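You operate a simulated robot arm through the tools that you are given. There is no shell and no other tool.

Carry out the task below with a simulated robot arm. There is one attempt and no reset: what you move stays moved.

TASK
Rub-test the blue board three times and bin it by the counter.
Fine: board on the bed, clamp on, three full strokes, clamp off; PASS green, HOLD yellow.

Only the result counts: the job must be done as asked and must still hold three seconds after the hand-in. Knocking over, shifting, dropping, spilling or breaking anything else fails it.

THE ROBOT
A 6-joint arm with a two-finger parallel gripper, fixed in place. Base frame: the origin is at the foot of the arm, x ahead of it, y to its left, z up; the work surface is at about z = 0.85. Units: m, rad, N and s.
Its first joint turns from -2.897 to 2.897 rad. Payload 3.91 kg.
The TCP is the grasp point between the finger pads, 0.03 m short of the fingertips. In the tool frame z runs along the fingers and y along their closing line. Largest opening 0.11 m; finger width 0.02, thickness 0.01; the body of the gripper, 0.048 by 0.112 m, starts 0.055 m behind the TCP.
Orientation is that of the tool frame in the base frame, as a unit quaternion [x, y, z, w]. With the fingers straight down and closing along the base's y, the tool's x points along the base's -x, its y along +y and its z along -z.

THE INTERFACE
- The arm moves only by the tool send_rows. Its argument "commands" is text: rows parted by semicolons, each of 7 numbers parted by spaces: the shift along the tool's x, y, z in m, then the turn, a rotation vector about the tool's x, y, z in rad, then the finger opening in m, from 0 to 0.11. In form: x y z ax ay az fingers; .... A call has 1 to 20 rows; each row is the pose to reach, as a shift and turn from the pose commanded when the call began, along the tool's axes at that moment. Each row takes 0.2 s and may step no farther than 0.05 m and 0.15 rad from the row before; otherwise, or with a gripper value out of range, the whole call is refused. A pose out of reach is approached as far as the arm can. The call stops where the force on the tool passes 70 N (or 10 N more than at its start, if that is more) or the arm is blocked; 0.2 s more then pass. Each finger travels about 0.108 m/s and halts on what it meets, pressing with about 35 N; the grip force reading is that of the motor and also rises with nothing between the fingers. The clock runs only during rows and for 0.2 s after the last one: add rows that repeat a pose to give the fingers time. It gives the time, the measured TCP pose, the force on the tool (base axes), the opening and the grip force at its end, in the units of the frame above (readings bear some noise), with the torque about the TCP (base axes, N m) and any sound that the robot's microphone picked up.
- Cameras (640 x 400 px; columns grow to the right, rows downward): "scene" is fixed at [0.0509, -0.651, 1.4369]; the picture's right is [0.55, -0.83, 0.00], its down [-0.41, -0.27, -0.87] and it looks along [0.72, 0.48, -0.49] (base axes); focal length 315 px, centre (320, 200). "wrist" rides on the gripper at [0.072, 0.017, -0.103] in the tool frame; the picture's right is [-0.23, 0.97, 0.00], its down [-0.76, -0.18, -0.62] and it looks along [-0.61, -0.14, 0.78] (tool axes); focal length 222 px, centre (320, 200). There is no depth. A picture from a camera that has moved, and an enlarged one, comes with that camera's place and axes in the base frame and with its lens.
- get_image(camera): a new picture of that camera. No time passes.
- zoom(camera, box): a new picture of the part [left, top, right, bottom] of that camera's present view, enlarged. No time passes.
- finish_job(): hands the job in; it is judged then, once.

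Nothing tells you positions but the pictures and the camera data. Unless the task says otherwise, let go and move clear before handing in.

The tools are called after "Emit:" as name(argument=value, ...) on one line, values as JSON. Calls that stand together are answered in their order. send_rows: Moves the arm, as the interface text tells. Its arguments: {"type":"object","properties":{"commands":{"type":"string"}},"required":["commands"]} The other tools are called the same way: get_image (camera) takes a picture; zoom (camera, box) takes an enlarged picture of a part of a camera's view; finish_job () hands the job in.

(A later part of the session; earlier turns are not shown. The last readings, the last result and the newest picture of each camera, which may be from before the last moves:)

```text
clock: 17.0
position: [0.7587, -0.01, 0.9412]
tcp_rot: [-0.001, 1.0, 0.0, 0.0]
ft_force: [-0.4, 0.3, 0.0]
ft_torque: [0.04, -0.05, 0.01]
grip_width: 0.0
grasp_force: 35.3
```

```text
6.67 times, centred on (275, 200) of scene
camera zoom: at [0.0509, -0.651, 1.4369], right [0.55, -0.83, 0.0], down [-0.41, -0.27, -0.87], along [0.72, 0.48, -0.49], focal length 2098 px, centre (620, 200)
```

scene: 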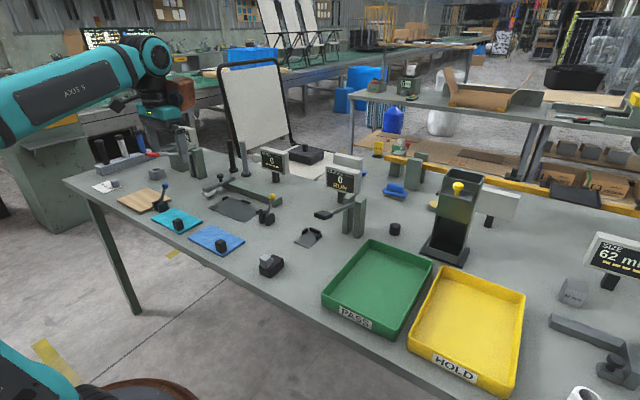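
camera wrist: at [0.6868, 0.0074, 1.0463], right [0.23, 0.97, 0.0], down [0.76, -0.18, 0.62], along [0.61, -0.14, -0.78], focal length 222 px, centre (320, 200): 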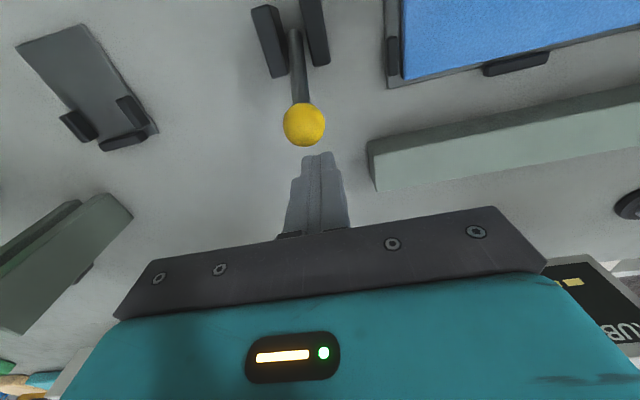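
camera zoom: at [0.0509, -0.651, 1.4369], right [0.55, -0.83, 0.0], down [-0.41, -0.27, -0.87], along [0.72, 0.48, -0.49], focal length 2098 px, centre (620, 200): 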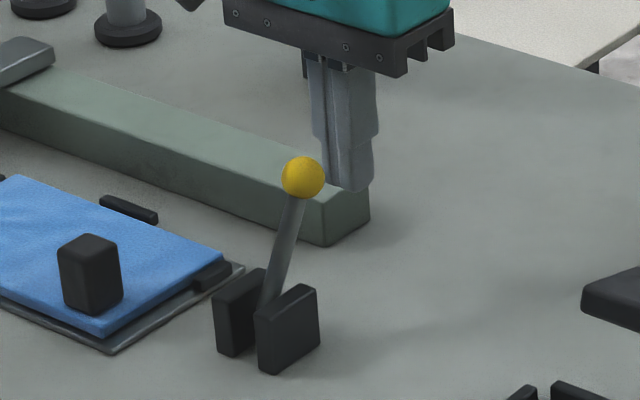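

Emit:
send_rows(commands="0.01 0 0 0 0 0 0.0; 0.02 0 0 0 0 0 0.0; 0.03 0 0 0 0 0 0.0; 0.04 0 0 0 0 0 0.0")

Emit:
zoom(camera="scene", box=[240, 140, 310, 230])

```text
clock: 18.0
position: [0.72, -0.0097, 0.942]
tcp_rot: [0.0, 1.0, 0.0, 0.0]
ft_force: [0.4, 0.1, -0.2]
ft_torque: [-0.02, 0.02, 0.05]
grip_width: 0.0
grasp_force: 35.4
```

```text
4.44 times, centred on (275, 185) of scene
camera zoom: at [0.0509, -0.651, 1.4369], right [0.55, -0.83, 0.0], down [-0.41, -0.27, -0.87], along [0.72, 0.48, -0.49], focal length 1399 px, centre (520, 267)
```

zoom: 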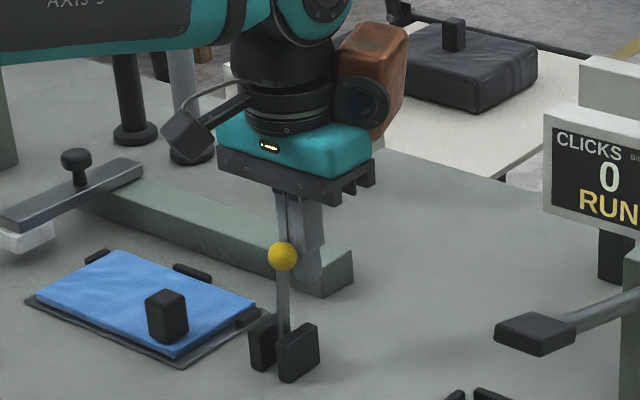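

The lever swings easily toward -x and is now near vertical. I'll keep pushing in small steps.

Emit:
send_rows(commands="0.01 0 0 0 0 0 0.0; 0.02 0 0 0 0 0 0.0; 0.03 0 0 0 0 0 0.0; 0.03 0 0 0 0 0 0.0")

Emit:
get_image(camera="scene")

Emit:
zoom(camera="scene", box=[240, 140, 310, 230])

Emit:
zoom(camera="wrist", box=[230, 50, 410, 250])

```text
clock: 19.0
position: [0.6889, -0.0093, 0.9431]
tcp_rot: [0.0, 1.0, 0.0, 0.0]
ft_force: [0.0, 1.1, -0.1]
ft_torque: [-0.01, 0.0, 0.03]
grip_width: 0.0
grasp_force: 35.2
```

```text
taken
```

scene: 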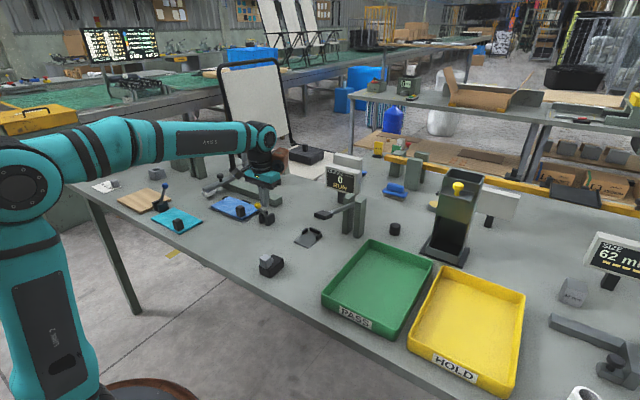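

```text
4.44 times, centred on (275, 185) of scene
camera zoom: at [0.0509, -0.651, 1.4369], right [0.55, -0.83, 0.0], down [-0.41, -0.27, -0.87], along [0.72, 0.48, -0.49], focal length 1399 px, centre (520, 267)
```

zoom: 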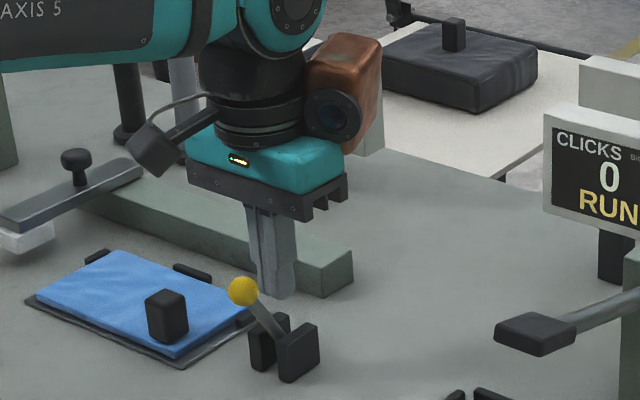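

```text
2.00 times, centred on (320, 150) of wrist
camera zoom: at [0.6166, 0.0076, 1.0468], right [0.23, 0.97, 0.0], down [0.76, -0.18, 0.62], along [0.61, -0.14, -0.78], focal length 444 px, centre (320, 300)
```

zoom: 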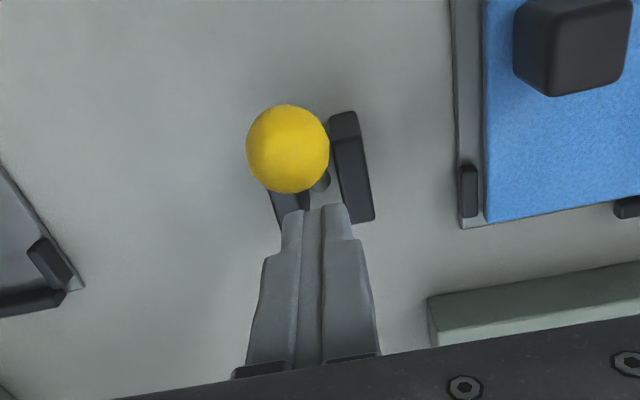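

The lever flipped past vertical and now leans about 25–29° toward -x, ahead of my fingers. I'll nudge it gently to confirm it is at its end stop.

Emit:
send_rows(commands="0.006 0 0 0 0 0 0.0; 0.012 0 0 0 0 0 0.0; 0.016 0 0 0 0 0 0.0; 0.016 0 0 0 0 0 0.0")

Emit:
zoom(camera="scene", box=[240, 140, 310, 230])

Emit:
zoom(camera="wrist", box=[230, 50, 410, 250])

```text
clock: 19.8
position: [0.68, -0.008, 0.9453]
tcp_rot: [0.0, 1.0, -0.001, 0.006]
ft_force: [46.8, -0.2, 10.3]
ft_torque: [-0.12, -1.35, 0.03]
grip_width: 0.0001
grasp_force: 34.6
stopped in row 3: the force on the tool passed its limit at 84 N (the readings are from after the stop); the commanded pose is now the measured one
```

```text
4.44 times, centred on (275, 185) of scene
camera zoom: at [0.0509, -0.651, 1.4369], right [0.55, -0.83, 0.0], down [-0.41, -0.27, -0.87], along [0.72, 0.48, -0.49], focal length 1399 px, centre (520, 267)
```

zoom: 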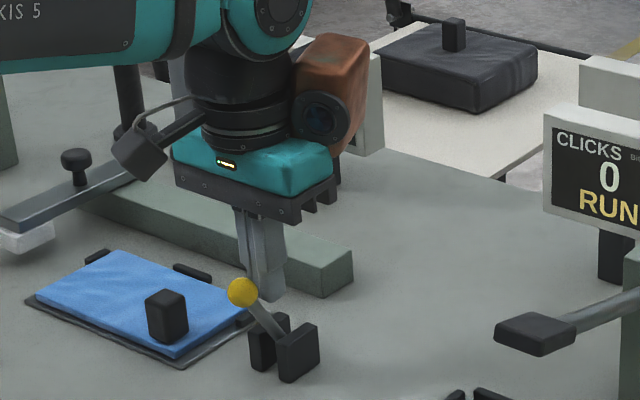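

```text
2.00 times, centred on (320, 150) of wrist
camera zoom: at [0.6055, 0.0085, 1.0479], right [0.23, 0.97, 0.0], down [0.75, -0.18, 0.63], along [0.62, -0.14, -0.77], focal length 444 px, centre (320, 300)
```

zoom: 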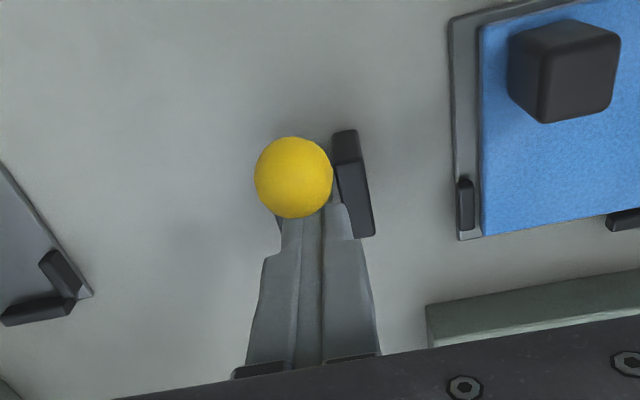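

The lever is hard against its end stop, so the clamp is thrown. I'll back off in +x, rise, and look again.

Emit:
send_rows(commands="-0.015 0 0 0 0.006 0 0.0; -0.03 0 0 0 0.012 0 0.0; -0.03 0 -0.03 0 0.012 0 0.0; -0.03 0 -0.07 0 0.012 0 0.0; -0.03 0 -0.07 0 0.012 0 0.0")

Emit:
zoom(camera="scene", box=[190, 140, 310, 230])

Emit:
get_image(camera="wrist")

```text
clock: 20.9
position: [0.7083, -0.0074, 1.0165]
tcp_rot: [0.0, 1.0, 0.0, -0.001]
ft_force: [-0.5, 0.0, -0.3]
ft_torque: [-0.03, 0.01, 0.0]
grip_width: 0.0
grasp_force: 35.6
```

```text
4.44 times, centred on (250, 185) of scene
camera zoom: at [0.0509, -0.651, 1.4369], right [0.55, -0.83, 0.0], down [-0.41, -0.27, -0.87], along [0.72, 0.48, -0.49], focal length 1399 px, centre (631, 267)
```

zoom: 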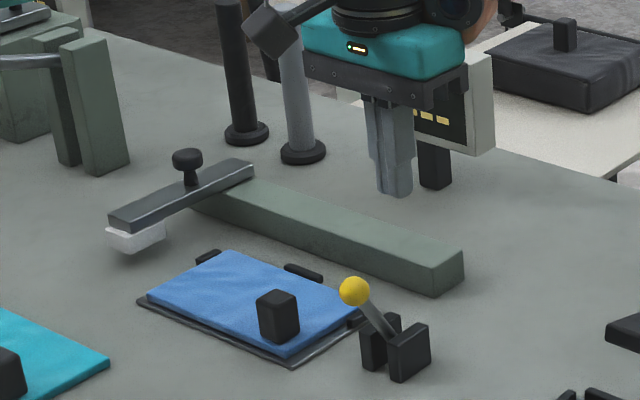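

```text
taken
camera wrist: at [0.636, 0.0094, 1.1213], right [0.23, 0.97, 0.0], down [0.76, -0.18, 0.62], along [0.61, -0.14, -0.78], focal length 222 px, centre (320, 200)
```

wrist: 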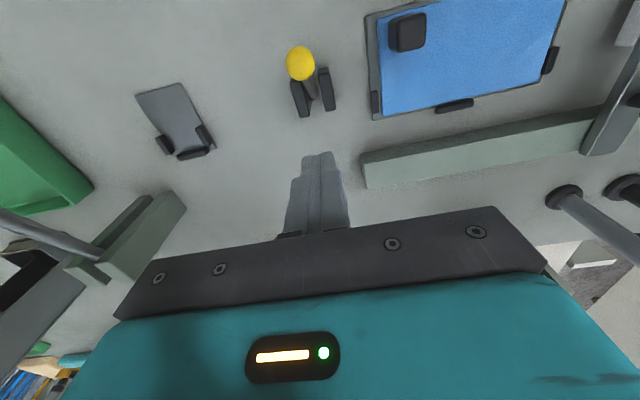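

The clamp stays on the -x side. Now I'll open the fingers and go above the slider's knob at (0.755, 0.284).

Emit:
send_rows(commands="-0.01 0.045 0 0 0 0 0.03; -0.02 0.09 0 0 0 0 0.055; -0.03 0.135 0 0 0 0 0.055; -0.04 0.18 0 0 0 0 0.055; -0.047 0.225 0 0 0 0 0.055; -0.047 0.27 0 0 0 0 0.055; -0.047 0.2916 0 0 0 0 0.055; -0.047 0.2916 0 0 0 0 0.055")

Emit:
get_image(camera="wrist")

Emit:
zoom(camera="wrist", box=[250, 70, 400, 190])

Emit:
zoom(camera="scene", box=[180, 130, 300, 220])

```text
clock: 22.8
position: [0.7529, 0.2837, 1.0155]
tcp_rot: [0.0, 1.0, 0.0, 0.0]
ft_force: [1.0, 0.3, 0.1]
ft_torque: [0.01, 0.0, 0.0]
grip_width: 0.055
grasp_force: 0.1
```

```text
taken
camera wrist: at [0.6816, 0.3007, 1.1196], right [0.23, 0.97, 0.0], down [0.76, -0.18, 0.62], along [0.61, -0.14, -0.78], focal length 222 px, centre (320, 200)
```

wrist: 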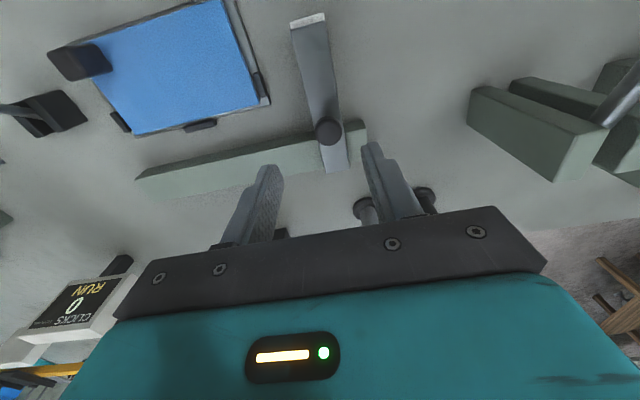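

```text
3.33 times, centred on (325, 130) of wrist
camera zoom: at [0.6816, 0.3007, 1.1196], right [0.23, 0.97, 0.0], down [0.76, -0.18, 0.62], along [0.61, -0.14, -0.78], focal length 740 px, centre (303, 433)
```

zoom: 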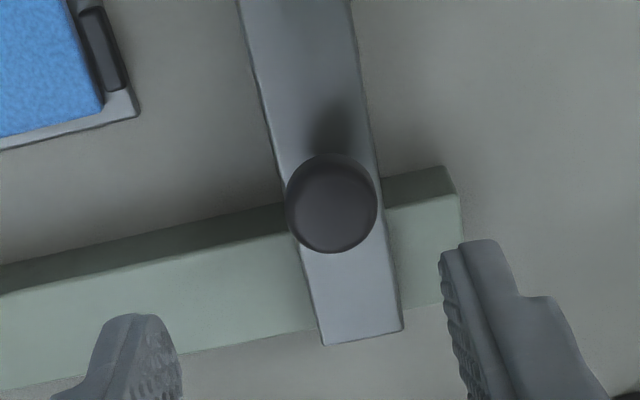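

```text
4.44 times, centred on (240, 175) of scene
camera zoom: at [0.0509, -0.651, 1.4369], right [0.55, -0.83, 0.0], down [-0.41, -0.27, -0.87], along [0.72, 0.48, -0.49], focal length 1399 px, centre (676, 311)
```

zoom: 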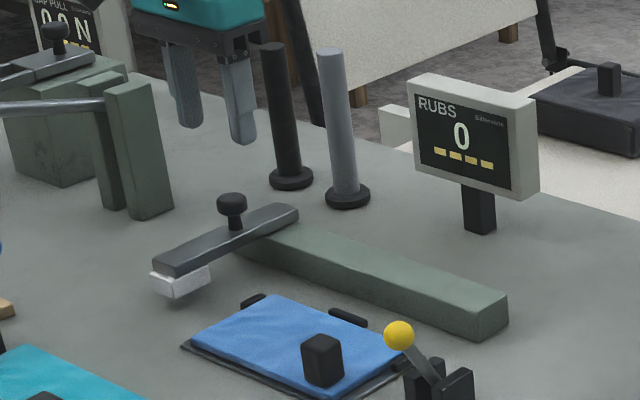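

The knob is actually nearer (0.756, 0.2905). I'll correct for that, descend around it, and close to a loose cage so I can push the slider both ways without side load.

Emit:
send_rows(commands="-0.0025 0.007 0 0 0 0 0.055; -0.0025 0.007 0.03 0 0 0 0.055; -0.0025 0.007 0.06 0 0 0 0.055; -0.0025 0.007 0.078 0 0 0 0.055; -0.0025 0.007 0.08 0 0 0 0.055; -0.0025 0.007 0.08 0 0 0 0.055")

Emit:
get_image(camera="wrist")

Emit:
zoom(camera="scene", box=[190, 140, 290, 220])

```text
clock: 24.1
position: [0.7569, 0.2897, 0.9339]
tcp_rot: [0.0, 1.0, 0.001, -0.001]
ft_force: [0.3, -0.9, 0.5]
ft_torque: [0.01, 0.0, -0.01]
grip_width: 0.0552
grasp_force: 0.1
```

```text
taken
camera wrist: at [0.6834, 0.3061, 1.038], right [0.23, 0.97, 0.0], down [0.76, -0.18, 0.62], along [0.61, -0.14, -0.78], focal length 222 px, centre (320, 200)
```

wrist: 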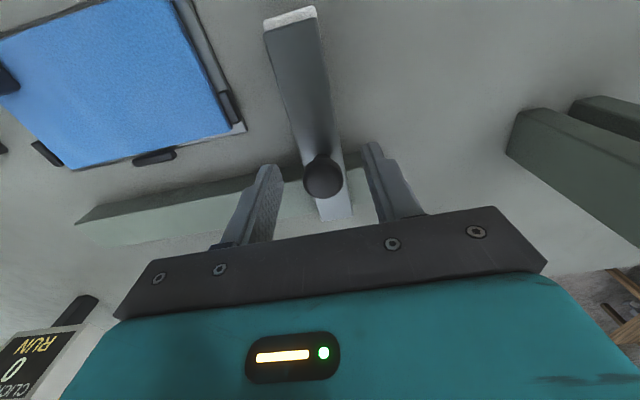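

```text
5.00 times, centred on (240, 180) of scene
camera zoom: at [0.0509, -0.651, 1.4369], right [0.55, -0.83, 0.0], down [-0.41, -0.27, -0.87], along [0.72, 0.48, -0.49], focal length 1574 px, centre (720, 300)
```

zoom: 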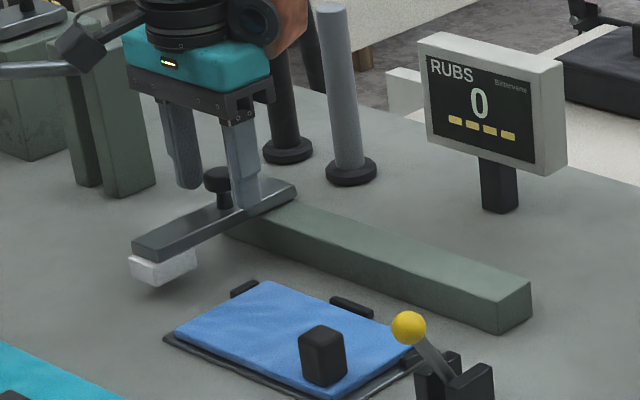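

Emit:
send_rows(commands="0 0 0 0 0 0 0.04; 0 0 0 0 0 0 0.032; 0 0 0 0 0 0 0.032")

Emit:
zoom(camera="wrist", box=[250, 110, 400, 230])

Emit:
zoom(camera="scene", box=[200, 150, 260, 200])

```text
clock: 24.9
position: [0.7568, 0.2885, 0.9334]
tcp_rot: [0.0, 1.0, 0.0, -0.001]
ft_force: [0.5, -0.5, -0.7]
ft_torque: [0.01, 0.01, -0.02]
grip_width: 0.032
grasp_force: 0.1
```

```text
3.33 times, centred on (325, 170) of wrist
camera zoom: at [0.6834, 0.3061, 1.0381], right [0.23, 0.97, 0.0], down [0.76, -0.18, 0.62], along [0.61, -0.14, -0.78], focal length 740 px, centre (303, 300)
```

zoom: 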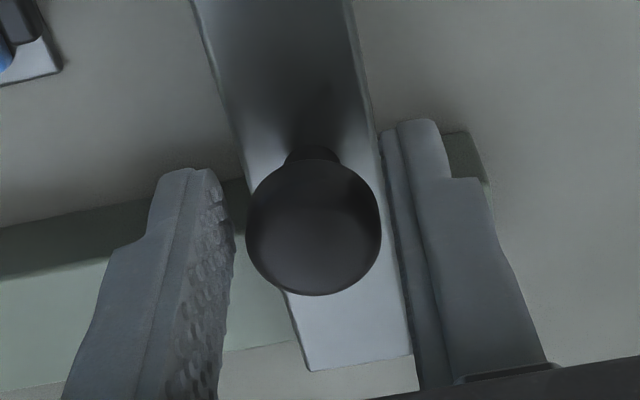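

```text
8.00 times, centred on (230, 175) of scene
camera zoom: at [0.0509, -0.651, 1.4369], right [0.55, -0.83, 0.0], down [-0.41, -0.27, -0.87], along [0.72, 0.48, -0.49], focal length 2518 px, centre (1040, 400)
```

zoom: 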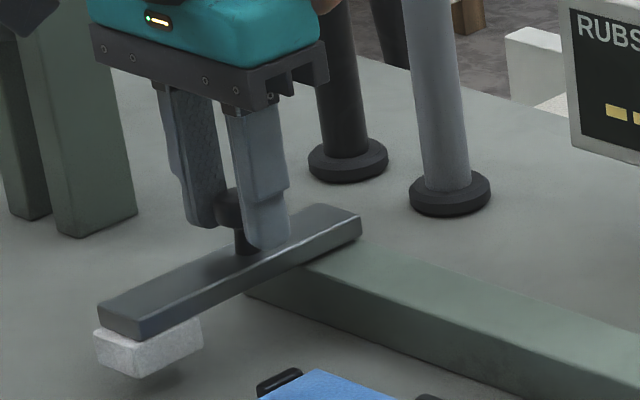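

The knob is loosely caged. I'll start the first stroke toward -y in moderate steps and watch forces and the pad's clearance.

Emit:
send_rows(commands="0 -0.01 0 0 0 0 0.032; 0 -0.02 0 0 0 0 0.032; 0 -0.035 0 0 0 0 0.032; 0 -0.05 0 0 0 0 0.032; 0 -0.05 0 0 0 0 0.032")

Emit:
zoom(camera="scene", box=[190, 140, 290, 220])

Emit:
get_image(camera="wrist")

```text
clock: 26.1
position: [0.7567, 0.2395, 0.9355]
tcp_rot: [-0.001, 1.0, 0.0, -0.001]
ft_force: [-0.4, -0.4, -0.4]
ft_torque: [-0.02, -0.02, 0.05]
grip_width: 0.032
grasp_force: 0.1
```

```text
5.00 times, centred on (240, 180) of scene
camera zoom: at [0.0509, -0.651, 1.4369], right [0.55, -0.83, 0.0], down [-0.41, -0.27, -0.87], along [0.72, 0.48, -0.49], focal length 1574 px, centre (720, 300)
```

zoom: 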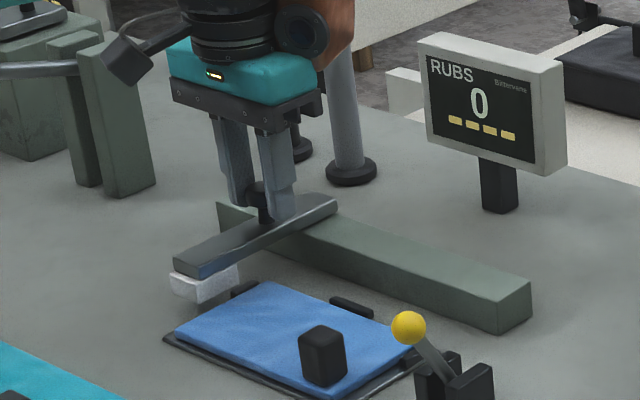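

```text
taken
camera wrist: at [0.6839, 0.2569, 1.0389], right [0.23, 0.97, 0.0], down [0.76, -0.18, 0.62], along [0.61, -0.14, -0.78], focal length 222 px, centre (320, 200)
```

wrist: 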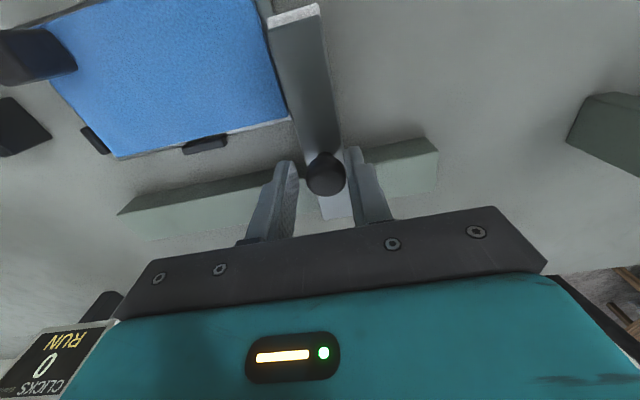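

The slider moves freely. I'll continue across the board.

Emit:
send_rows(commands="0 -0.02 0 0 0 0 0.032; 0 -0.04 0 0 0 0 0.032; 0 -0.06 0 0 0 0 0.032; 0 -0.08 0 0 0 0 0.032; 0 -0.08 0 0 0 0 0.032")

Emit:
zoom(camera="scene", box=[190, 140, 290, 220])

Emit:
get_image(camera="wrist")

```text
clock: 27.4
position: [0.756, 0.1606, 0.9362]
tcp_rot: [0.0, 1.0, 0.0, -0.001]
ft_force: [-0.3, -0.3, 0.1]
ft_torque: [0.0, 0.01, 0.01]
grip_width: 0.0321
grasp_force: 0.0
```

```text
5.00 times, centred on (240, 180) of scene
camera zoom: at [0.0509, -0.651, 1.4369], right [0.55, -0.83, 0.0], down [-0.41, -0.27, -0.87], along [0.72, 0.48, -0.49], focal length 1574 px, centre (720, 300)
```

zoom: 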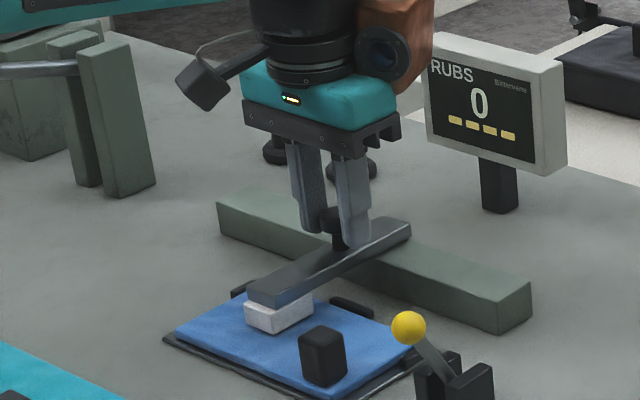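

```text
taken
camera wrist: at [0.6828, 0.1775, 1.0391], right [0.23, 0.97, 0.0], down [0.76, -0.18, 0.62], along [0.61, -0.14, -0.78], focal length 222 px, centre (320, 200)
```

wrist: 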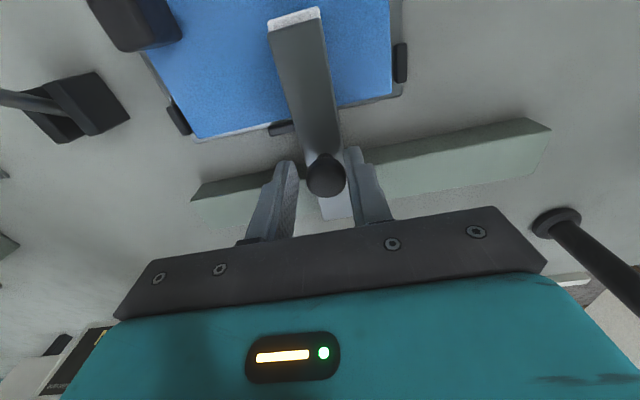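

Emit:
send_rows(commands="0 -0.015 0 0 0 0 0.032; 0 -0.03 0 0 0 0 0.032; 0 -0.04 0 0 0 0 0.032; 0 -0.04 0 0 0 0 0.032")

Emit:
zoom(camera="scene", box=[210, 150, 290, 220])

Emit:
zoom(camera="wrist", box=[100, 0, 420, 200])

```text
clock: 28.4
position: [0.7562, 0.1219, 0.9348]
tcp_rot: [0.0, 1.0, 0.0, -0.001]
ft_force: [4.5, 20.0, -1.7]
ft_torque: [0.34, -0.29, -0.01]
grip_width: 0.0417
grasp_force: 9.5
```

```text
5.71 times, centred on (250, 185) of scene
camera zoom: at [0.0509, -0.651, 1.4369], right [0.55, -0.83, 0.0], down [-0.41, -0.27, -0.87], along [0.72, 0.48, -0.49], focal length 1799 px, centre (720, 286)
```

zoom: 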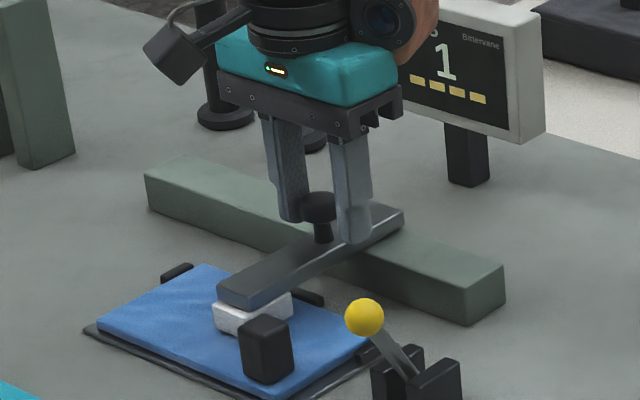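

```text
2.00 times, centred on (260, 100) of wrist
camera zoom: at [0.6834, 0.1391, 1.0386], right [0.23, 0.97, 0.0], down [0.76, -0.18, 0.62], along [0.61, -0.14, -0.78], focal length 444 px, centre (440, 400)
```

zoom: 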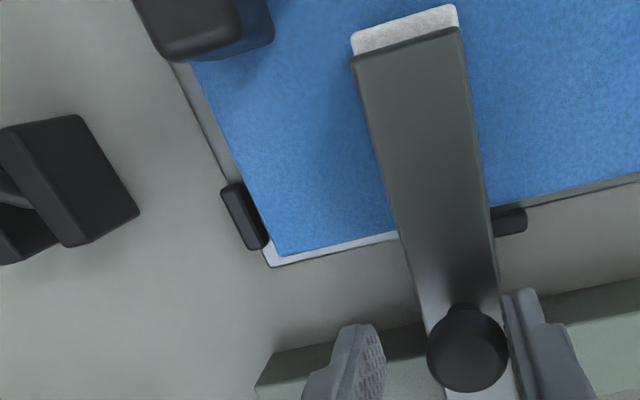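

The first stroke reached the slider's end stop near y ≈ 0.13, and the counter reads 1. I'll return it to the start end and watch whether the return counts.

Emit:
send_rows(commands="0 0.02 0 0 0 0 0.032; 0 0.045 0 0 0 0 0.032; 0 0.07 0 0 0 0 0.032; 0 0.095 0 0 0 0 0.032; 0 0.12 0 0 0 0 0.032; 0 0.12 0 0 0 0 0.032")

Emit:
zoom(camera="scene", box=[190, 140, 290, 220])

```text
clock: 29.8
position: [0.7563, 0.2392, 0.9348]
tcp_rot: [0.0, 1.0, 0.0, 0.0]
ft_force: [-0.3, -0.3, 0.5]
ft_torque: [0.0, -0.02, -0.01]
grip_width: 0.032
grasp_force: 0.0
```

```text
5.00 times, centred on (240, 180) of scene
camera zoom: at [0.0509, -0.651, 1.4369], right [0.55, -0.83, 0.0], down [-0.41, -0.27, -0.87], along [0.72, 0.48, -0.49], focal length 1574 px, centre (720, 300)
```

zoom: 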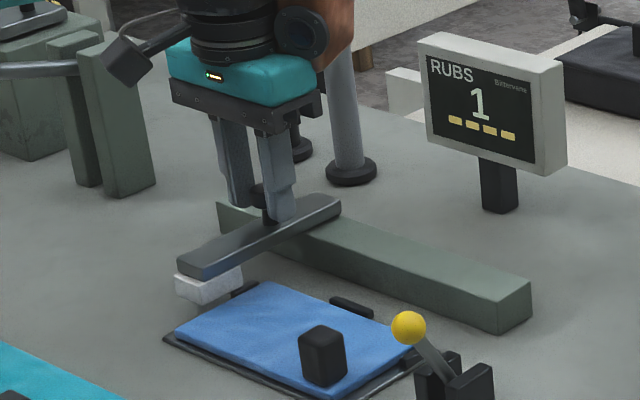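

Emit:
send_rows(commands="0 0.02 0 0 0 0 0.032; 0 0.04 0 0 0 0 0.032; 0 0.05 0 0 0 0 0.032; 0 0.053 0 0 0 0 0.032; 0 0.053 0 0 0 0 0.032")

Emit:
zoom(camera="scene", box=[190, 140, 290, 220])

Emit:
zoom(camera="wrist", box=[250, 110, 400, 230])

```text
clock: 30.9
position: [0.7556, 0.2923, 0.9346]
tcp_rot: [0.0, 1.0, -0.001, -0.002]
ft_force: [0.4, -1.7, 0.3]
ft_torque: [0.01, 0.01, 0.01]
grip_width: 0.0328
grasp_force: 0.7
```

```text
5.00 times, centred on (240, 180) of scene
camera zoom: at [0.0509, -0.651, 1.4369], right [0.55, -0.83, 0.0], down [-0.41, -0.27, -0.87], along [0.72, 0.48, -0.49], focal length 1574 px, centre (720, 300)
```

zoom: 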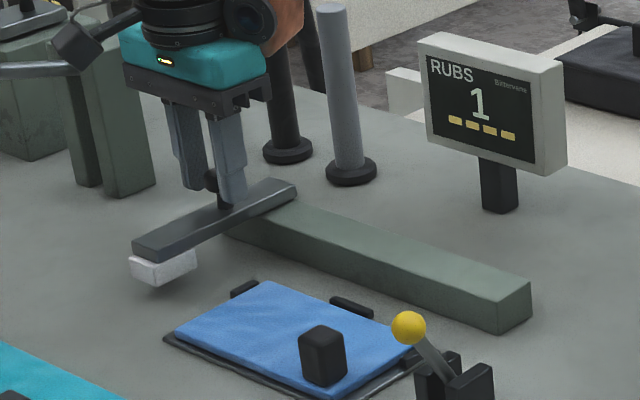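

```text
3.33 times, centred on (325, 170) of wrist
camera zoom: at [0.6836, 0.3101, 1.0388], right [0.23, 0.97, 0.0], down [0.76, -0.18, 0.62], along [0.61, -0.14, -0.78], focal length 740 px, centre (303, 300)
```

zoom: 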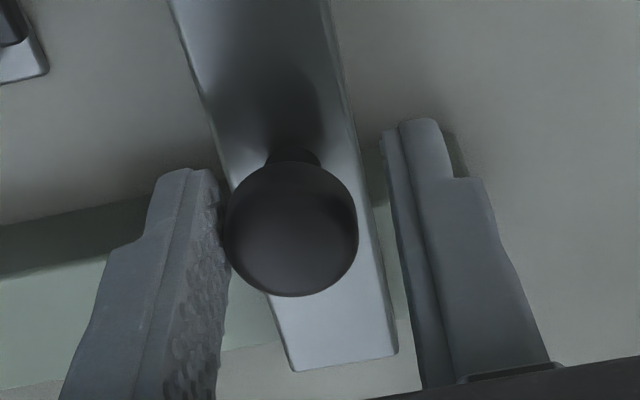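

The return doesn't count, so one stroke is a full pass from the start end. I'm back at the +y stop, so I'll do stroke two.

Emit:
send_rows(commands="0 -0.02 0 0 0 0 0.032; 0 -0.045 0 0 0 0 0.032; 0 -0.07 0 0 0 0 0.032; 0 -0.095 0 0 0 0 0.032; 0 -0.12 0 0 0 0 0.032; 0 -0.145 0 0 0 0 0.032; 0 -0.16 0 0 0 0 0.032; 0 -0.168 0 0 0 0 0.032; 0 -0.168 0 0 0 0 0.032")

Emit:
zoom(camera="scene", box=[200, 140, 300, 220])

```text
clock: 33.0
position: [0.7565, 0.1246, 0.9348]
tcp_rot: [0.0, 1.0, -0.001, -0.001]
ft_force: [2.2, 7.9, 1.7]
ft_torque: [0.17, -0.06, 0.01]
grip_width: 0.0354
grasp_force: 3.2
```

```text
5.00 times, centred on (250, 180) of scene
camera zoom: at [0.0509, -0.651, 1.4369], right [0.55, -0.83, 0.0], down [-0.41, -0.27, -0.87], along [0.72, 0.48, -0.49], focal length 1574 px, centre (670, 300)
```

zoom: 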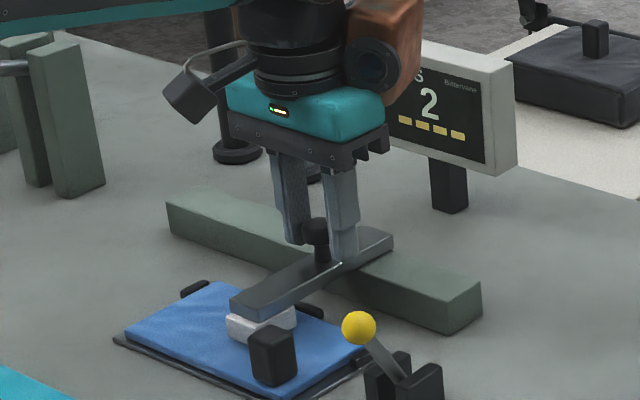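

The counter reads 2. I'll return to the start end, check, and then do the third stroke.

Emit:
send_rows(commands="0 0.02 0 0 0 0 0.032; 0 0.045 0 0 0 0 0.032; 0 0.07 0 0 0 0 0.032; 0 0.095 0 0 0 0 0.032; 0 0.12 0 0 0 0 0.032; 0 0.145 0 0 0 0 0.032; 0 0.16 0 0 0 0 0.032; 0 0.168 0 0 0 0 0.032; 0 0.168 0 0 0 0 0.032")

Emit:
zoom(camera="scene", box=[190, 140, 290, 220])

```text
clock: 35.0
position: [0.7565, 0.2931, 0.9336]
tcp_rot: [0.0, 1.0, 0.0, 0.0]
ft_force: [-0.3, -0.6, 0.0]
ft_torque: [-0.04, -0.02, -0.03]
grip_width: 0.0323
grasp_force: 0.1
```

```text
5.00 times, centred on (240, 180) of scene
camera zoom: at [0.0509, -0.651, 1.4369], right [0.55, -0.83, 0.0], down [-0.41, -0.27, -0.87], along [0.72, 0.48, -0.49], focal length 1574 px, centre (720, 300)
```

zoom: 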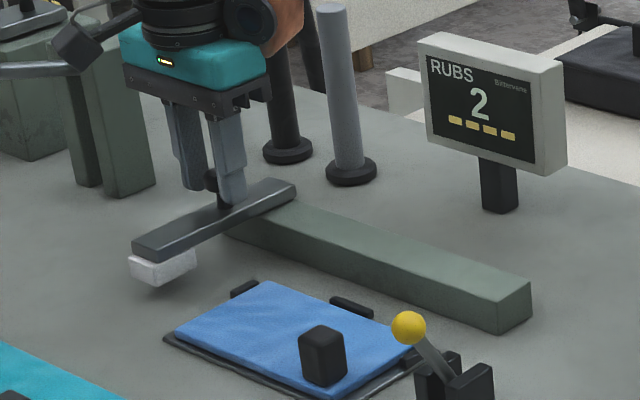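

Emit:
send_rows(commands="0 -0.02 0 0 0 0 0.032; 0 -0.045 0 0 0 0 0.032; 0 -0.07 0 0 0 0 0.032; 0 -0.095 0 0 0 0 0.032; 0 -0.12 0 0 0 0 0.032; 0 -0.145 0 0 0 0 0.032; 0 -0.16 0 0 0 0 0.032; 0 -0.168 0 0 0 0 0.032; 0 -0.168 0 0 0 0 0.032")

Emit:
zoom(camera="scene", box=[200, 140, 300, 220])

```text
clock: 37.0
position: [0.7559, 0.1263, 0.9342]
tcp_rot: [0.0, 1.0, 0.0, -0.001]
ft_force: [0.7, 5.6, -2.2]
ft_torque: [0.08, -0.04, 0.03]
grip_width: 0.0347
grasp_force: 3.1
```

```text
5.00 times, centred on (250, 180) of scene
camera zoom: at [0.0509, -0.651, 1.4369], right [0.55, -0.83, 0.0], down [-0.41, -0.27, -0.87], along [0.72, 0.48, -0.49], focal length 1574 px, centre (670, 300)
```

zoom: 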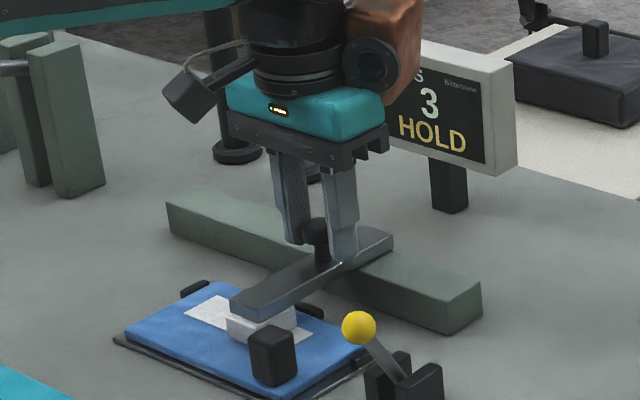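

The counter reads 3 and shows HOLD, so the board goes in the yellow tray. I'll return the slider to its start end, clear of the board.

Emit:
send_rows(commands="0 0.02 0 0 0 0 0.032; 0 0.045 0 0 0 0 0.032; 0 0.07 0 0 0 0 0.032; 0 0.095 0 0 0 0 0.032; 0 0.12 0 0 0 0 0.032; 0 0.145 0 0 0 0 0.032; 0 0.16 0 0 0 0 0.032; 0 0.168 0 0 0 0 0.032; 0 0.168 0 0 0 0 0.032; 0 0.166 0 0 0 0 0.045; 0 0.166 0 0 0 0 0.055; 0 0.166 0 0 0 0 0.055")

Emit:
send_rows(commands="0 0 -0.02 0 0 0 0.055; 0 0 -0.06 0 0 0 0.055; 0 0 -0.10 0 0 0 0.055; 0 0 -0.10 0 0 0 0.055")

Emit:
zoom(camera="scene", box=[190, 130, 310, 230])

Emit:
get_image(camera="wrist")

```text
clock: 39.5
position: [0.7548, 0.2914, 0.9348]
tcp_rot: [0.001, 1.0, 0.001, -0.001]
ft_force: [-0.8, 0.4, 0.0]
ft_torque: [-0.01, 0.01, 0.02]
grip_width: 0.0551
grasp_force: 0.0
```

```text
clock: 40.5
position: [0.757, 0.2904, 1.0357]
tcp_rot: [-0.001, 1.0, 0.0, -0.001]
ft_force: [-0.4, -0.1, -1.1]
ft_torque: [-0.01, -0.01, 0.03]
grip_width: 0.055
grasp_force: 0.1
```

```text
4.00 times, centred on (250, 180) of scene
camera zoom: at [0.0509, -0.651, 1.4369], right [0.55, -0.83, 0.0], down [-0.41, -0.27, -0.87], along [0.72, 0.48, -0.49], focal length 1259 px, centre (600, 280)
```

zoom: 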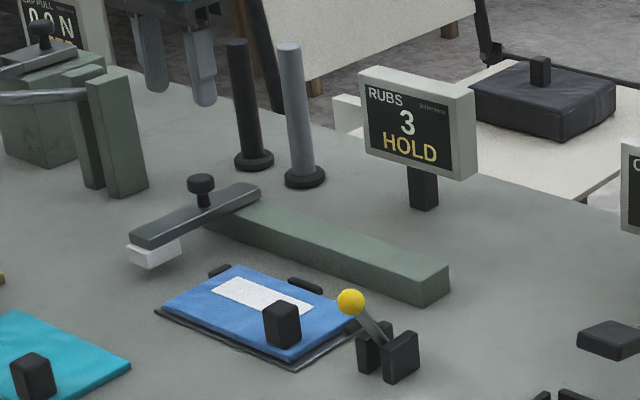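

```text
taken
camera wrist: at [0.6844, 0.3076, 1.1403], right [0.23, 0.97, 0.0], down [0.76, -0.18, 0.62], along [0.61, -0.14, -0.78], focal length 222 px, centre (320, 200)
```

wrist: 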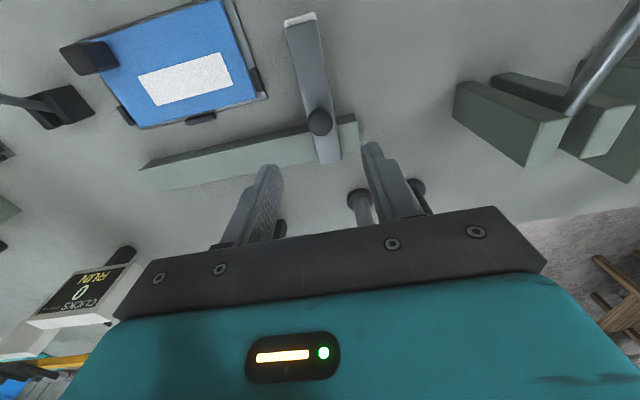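

HOLD is confirmed and the slider is parked. Now for clamp off: I'll close the fingers, go to the -x side of the ball (at about x 0.656) and push it back toward +x.

Emit:
send_rows(commands="0.017 -0.038 0 0 0 0 0.03; 0.034 -0.076 0 0 0 0 0.0; 0.051 -0.114 0 0 0 0 0.0; 0.068 -0.152 0 0 0 0 0.0; 0.085 -0.19 0 0 0 0 0.0; 0.102 -0.228 0 0 0 0 0.0; 0.119 -0.266 0 0 0 0 0.0; 0.137 -0.301 0 0 0 0 0.0; 0.137 -0.301 0 0 0 0 0.0")

Emit:
get_image(camera="wrist")

Emit:
zoom(camera="scene", box=[210, 150, 310, 240])

```text
clock: 42.5
position: [0.6204, -0.0121, 1.0377]
tcp_rot: [0.0, 1.0, 0.0, 0.0]
ft_force: [0.4, 0.4, 0.3]
ft_torque: [-0.02, 0.02, 0.03]
grip_width: 0.0001
grasp_force: 34.9
```

```text
taken
camera wrist: at [0.5474, 0.0043, 1.1408], right [0.23, 0.97, 0.0], down [0.76, -0.18, 0.62], along [0.61, -0.14, -0.78], focal length 222 px, centre (320, 200)
```

wrist: 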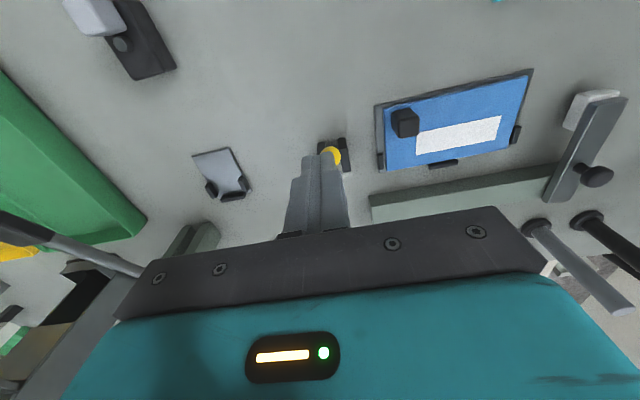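

```text
4.44 times, centred on (260, 195) of scene
camera zoom: at [0.0509, -0.651, 1.4369], right [0.55, -0.83, 0.0], down [-0.41, -0.27, -0.87], along [0.72, 0.48, -0.49], focal length 1399 px, centre (587, 222)
```

zoom: 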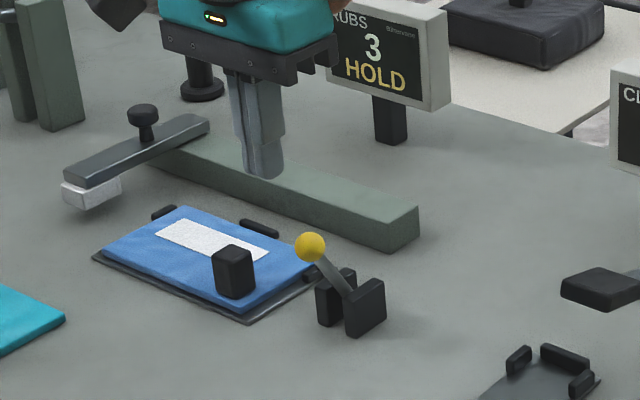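

The fingers hover 1.5 cm on the -x side of the ball. I'll descend and push toward +x.

Emit:
send_rows(commands="0 0.002 0.035 0 0 0 0.0; 0 0.002 0.07 0 0 0 0.0; 0 0.002 0.095 0 0 0 0.0; 0 0.002 0.095 0 0 0 0.0")

Emit:
zoom(camera="scene", box=[220, 150, 310, 230])

Emit:
zoom(camera="wrist", box=[230, 80, 410, 250])

```text
clock: 43.5
position: [0.6183, -0.0102, 0.9399]
tcp_rot: [-0.001, 1.0, 0.0, 0.0]
ft_force: [0.4, 0.1, 0.5]
ft_torque: [0.02, 0.0, -0.01]
grip_width: 0.0
grasp_force: 35.1
```

```text
5.00 times, centred on (265, 190) of scene
camera zoom: at [0.0509, -0.651, 1.4369], right [0.55, -0.83, 0.0], down [-0.41, -0.27, -0.87], along [0.72, 0.48, -0.49], focal length 1574 px, centre (595, 250)
```

zoom: 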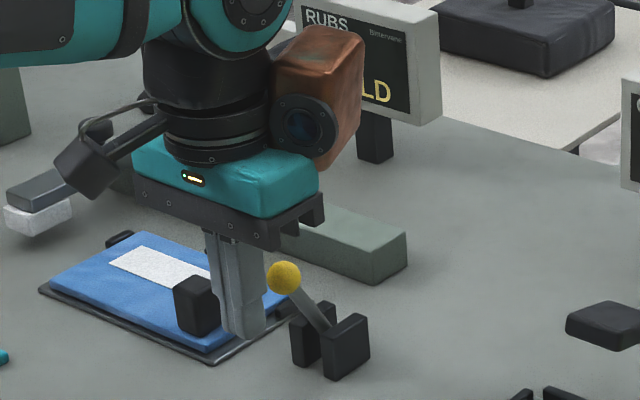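

```text
2.35 times, centred on (320, 165) of wrist
camera zoom: at [0.5464, 0.0081, 1.0441], right [0.23, 0.97, 0.0], down [0.76, -0.18, 0.62], along [0.61, -0.14, -0.78], focal length 523 px, centre (320, 282)
```

zoom: 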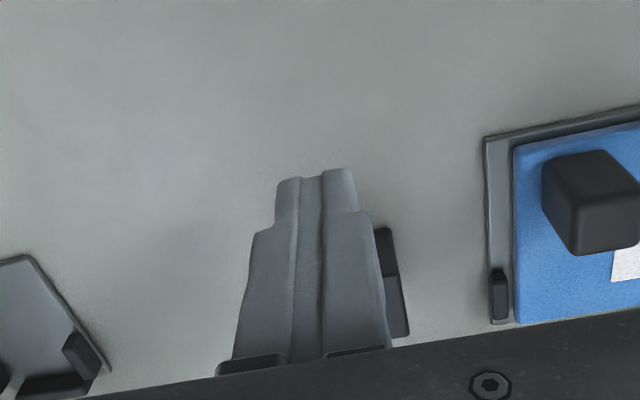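

Emit:
send_rows(commands="-0.012 0 0 0 0 0 0.0; -0.024 0 0 0 0 0 0.0; -0.036 0 0 0 0 0 0.0; -0.048 0 0 0 0 0 0.0; -0.058 0 0 0 0 0 0.0; -0.066 0 0 0 0 0 0.0; -0.066 0 0 0 0 0 0.0")

Emit:
zoom(camera="scene", box=[220, 150, 310, 230])

Emit:
get_image(camera="wrist")

```text
clock: 45.1
position: [0.6858, -0.0069, 0.9399]
tcp_rot: [0.0, 1.0, 0.001, 0.0]
ft_force: [0.3, 0.5, -0.6]
ft_torque: [0.0, 0.0, 0.0]
grip_width: 0.0001
grasp_force: 34.8
```

```text
5.00 times, centred on (265, 190) of scene
camera zoom: at [0.0509, -0.651, 1.4369], right [0.55, -0.83, 0.0], down [-0.41, -0.27, -0.87], along [0.72, 0.48, -0.49], focal length 1574 px, centre (595, 250)
```

zoom: 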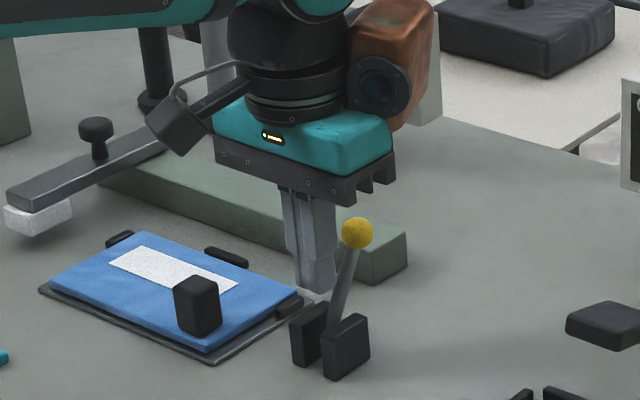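

```text
taken
camera wrist: at [0.6129, 0.0093, 1.0433], right [0.23, 0.97, 0.0], down [0.76, -0.18, 0.62], along [0.61, -0.14, -0.78], focal length 222 px, centre (320, 200)
```

wrist: 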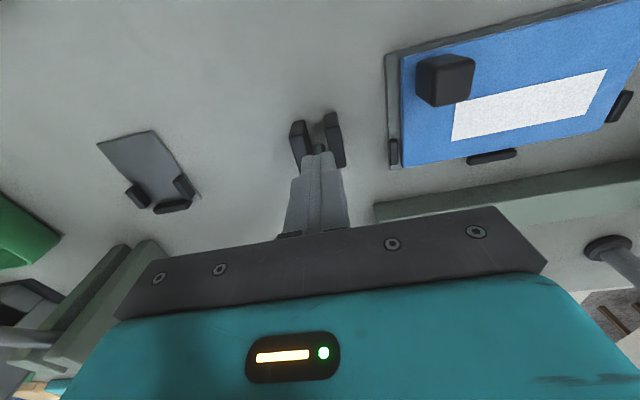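

The lever is back to its original open position. I'll back off, rise, and re-locate the board's grip block.

Emit:
send_rows(commands="0.02 0 0 0 0 0 0.0; 0.03 0 -0.02 0 0 0 0.0; 0.03 0.02 -0.06 0 0 0 0.02; 0.026 0.06 -0.10 0 0 0 0.05; 0.025 0.088 -0.10 0 0 0 0.06; 0.025 0.088 -0.10 0 0 0 0.06")

Emit:
zoom(camera="wrist", box=[270, 40, 430, 170])

Emit:
zoom(camera="scene", box=[200, 130, 310, 230])

```text
refused: row 4 steps farther than a row can; nothing moved
```

```text
3.08 times, centred on (350, 105) of wrist
camera zoom: at [0.6129, 0.0093, 1.0433], right [0.23, 0.97, 0.0], down [0.76, -0.18, 0.62], along [0.61, -0.14, -0.78], focal length 684 px, centre (228, 492)
```

zoom: 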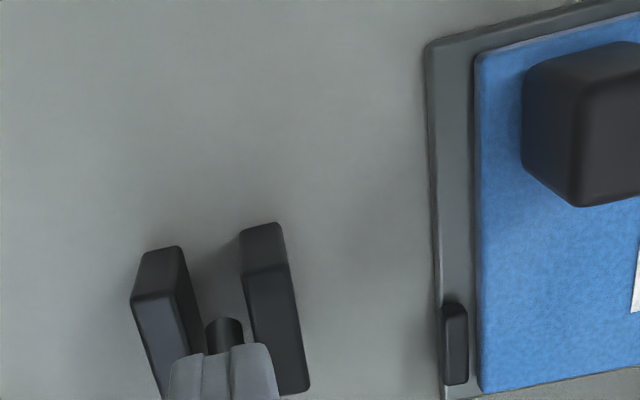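

```text
4.00 times, centred on (255, 180) of scene
camera zoom: at [0.0509, -0.651, 1.4369], right [0.55, -0.83, 0.0], down [-0.41, -0.27, -0.87], along [0.72, 0.48, -0.49], focal length 1259 px, centre (580, 280)
```

zoom: 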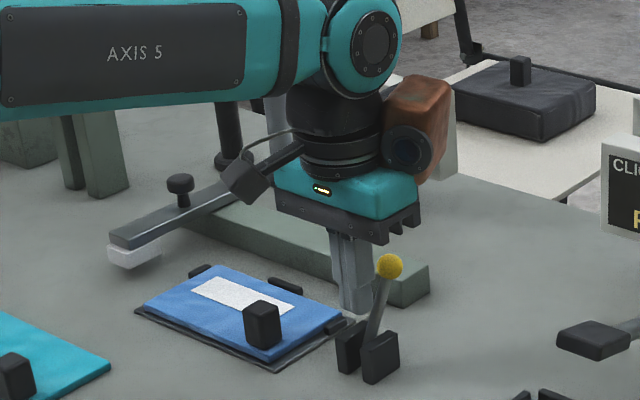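

That call was refused because one row stepped too far, so nothing moved. I'll send it again with smaller steps.

Emit:
send_rows(commands="0.02 0 0 0 0 0 0.0; 0.03 0 -0.02 0 0 0 0.0; 0.03 0.01 -0.06 0 0 0 0.0; 0.028 0.03 -0.10 0 0 0 0.03; 0.026 0.06 -0.10 0 0 0 0.05; 0.025 0.088 -0.10 0 0 0 0.06; 0.025 0.088 -0.10 0 0 0 0.06")

Emit:
zoom(camera="wrist", box=[270, 60, 430, 190])

Emit:
zoom(camera="scene", box=[200, 130, 310, 230])

```text
clock: 46.8
position: [0.6591, 0.0797, 1.0414]
tcp_rot: [0.0, 1.0, -0.001, 0.0]
ft_force: [-0.8, 1.1, -0.5]
ft_torque: [-0.04, 0.02, 0.0]
grip_width: 0.0601
grasp_force: 0.1
```

```text
3.08 times, centred on (350, 125) of wrist
camera zoom: at [0.5874, 0.0967, 1.145], right [0.23, 0.97, 0.0], down [0.76, -0.18, 0.62], along [0.61, -0.14, -0.78], focal length 684 px, centre (228, 431)
```

zoom: 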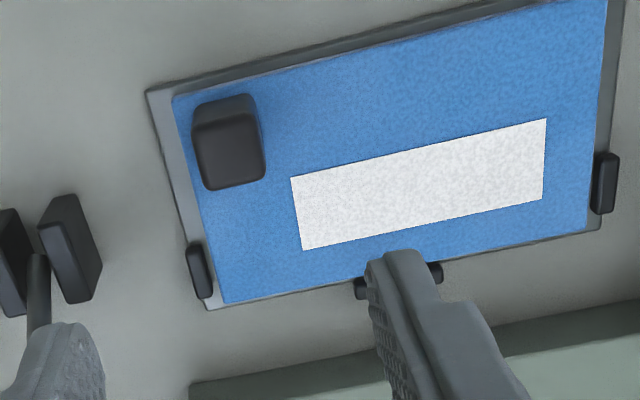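

```text
4.00 times, centred on (255, 180) of scene
camera zoom: at [0.0509, -0.651, 1.4369], right [0.55, -0.83, 0.0], down [-0.41, -0.27, -0.87], along [0.72, 0.48, -0.49], focal length 1259 px, centre (580, 280)
```

zoom: 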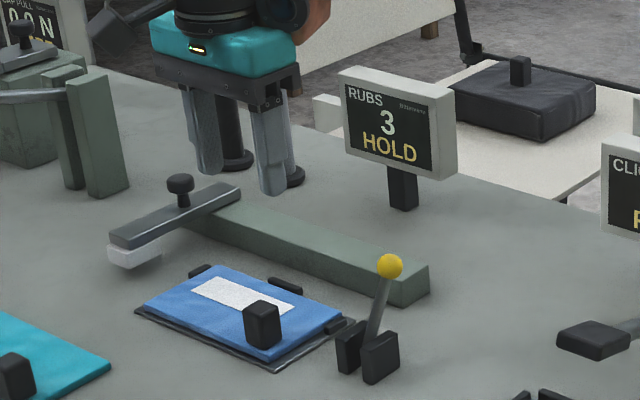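

The block is at (0.661, 0.0805), right below the gripper, and the lever is open. I'll descend and grip it.

Emit:
send_rows(commands="-0.001 0.001 0.04 0 0 0 0.055; -0.001 0.001 0.08 0 0 0 0.05; -0.001 0.001 0.12 0 0 0 0.05; -0.001 0.001 0.14 0 0 0 0.05; -0.001 0.001 0.1445 0 0 0 0.05; -0.001 0.001 0.1445 0 0 0 0.05")

Emit:
zoom(camera="scene", box=[200, 160, 290, 230])

Emit:
zoom(camera="wrist", box=[230, 100, 410, 230])

```text
clock: 48.1
position: [0.6599, 0.0817, 0.8961]
tcp_rot: [0.001, 1.0, 0.0, 0.0]
ft_force: [-0.4, 0.0, 0.0]
ft_torque: [0.0, 0.05, -0.01]
grip_width: 0.05
grasp_force: 0.1
```

```text
5.71 times, centred on (245, 195) of scene
camera zoom: at [0.0509, -0.651, 1.4369], right [0.55, -0.83, 0.0], down [-0.41, -0.27, -0.87], along [0.72, 0.48, -0.49], focal length 1799 px, centre (749, 229)
```

zoom: 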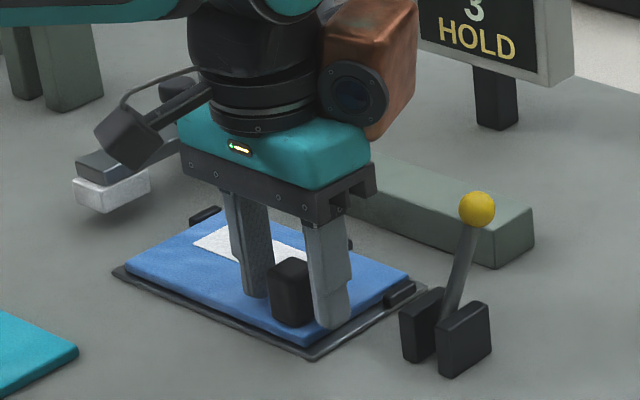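

```text
3.08 times, centred on (320, 165) of wrist
camera zoom: at [0.5883, 0.0985, 1.0], right [0.23, 0.97, 0.0], down [0.76, -0.18, 0.62], along [0.61, -0.14, -0.78], focal length 684 px, centre (320, 308)
```

zoom: 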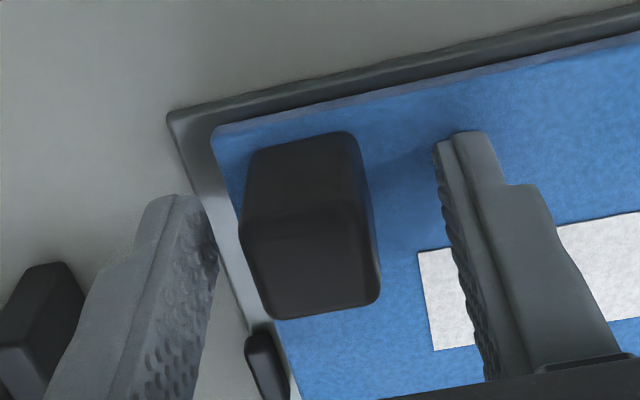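

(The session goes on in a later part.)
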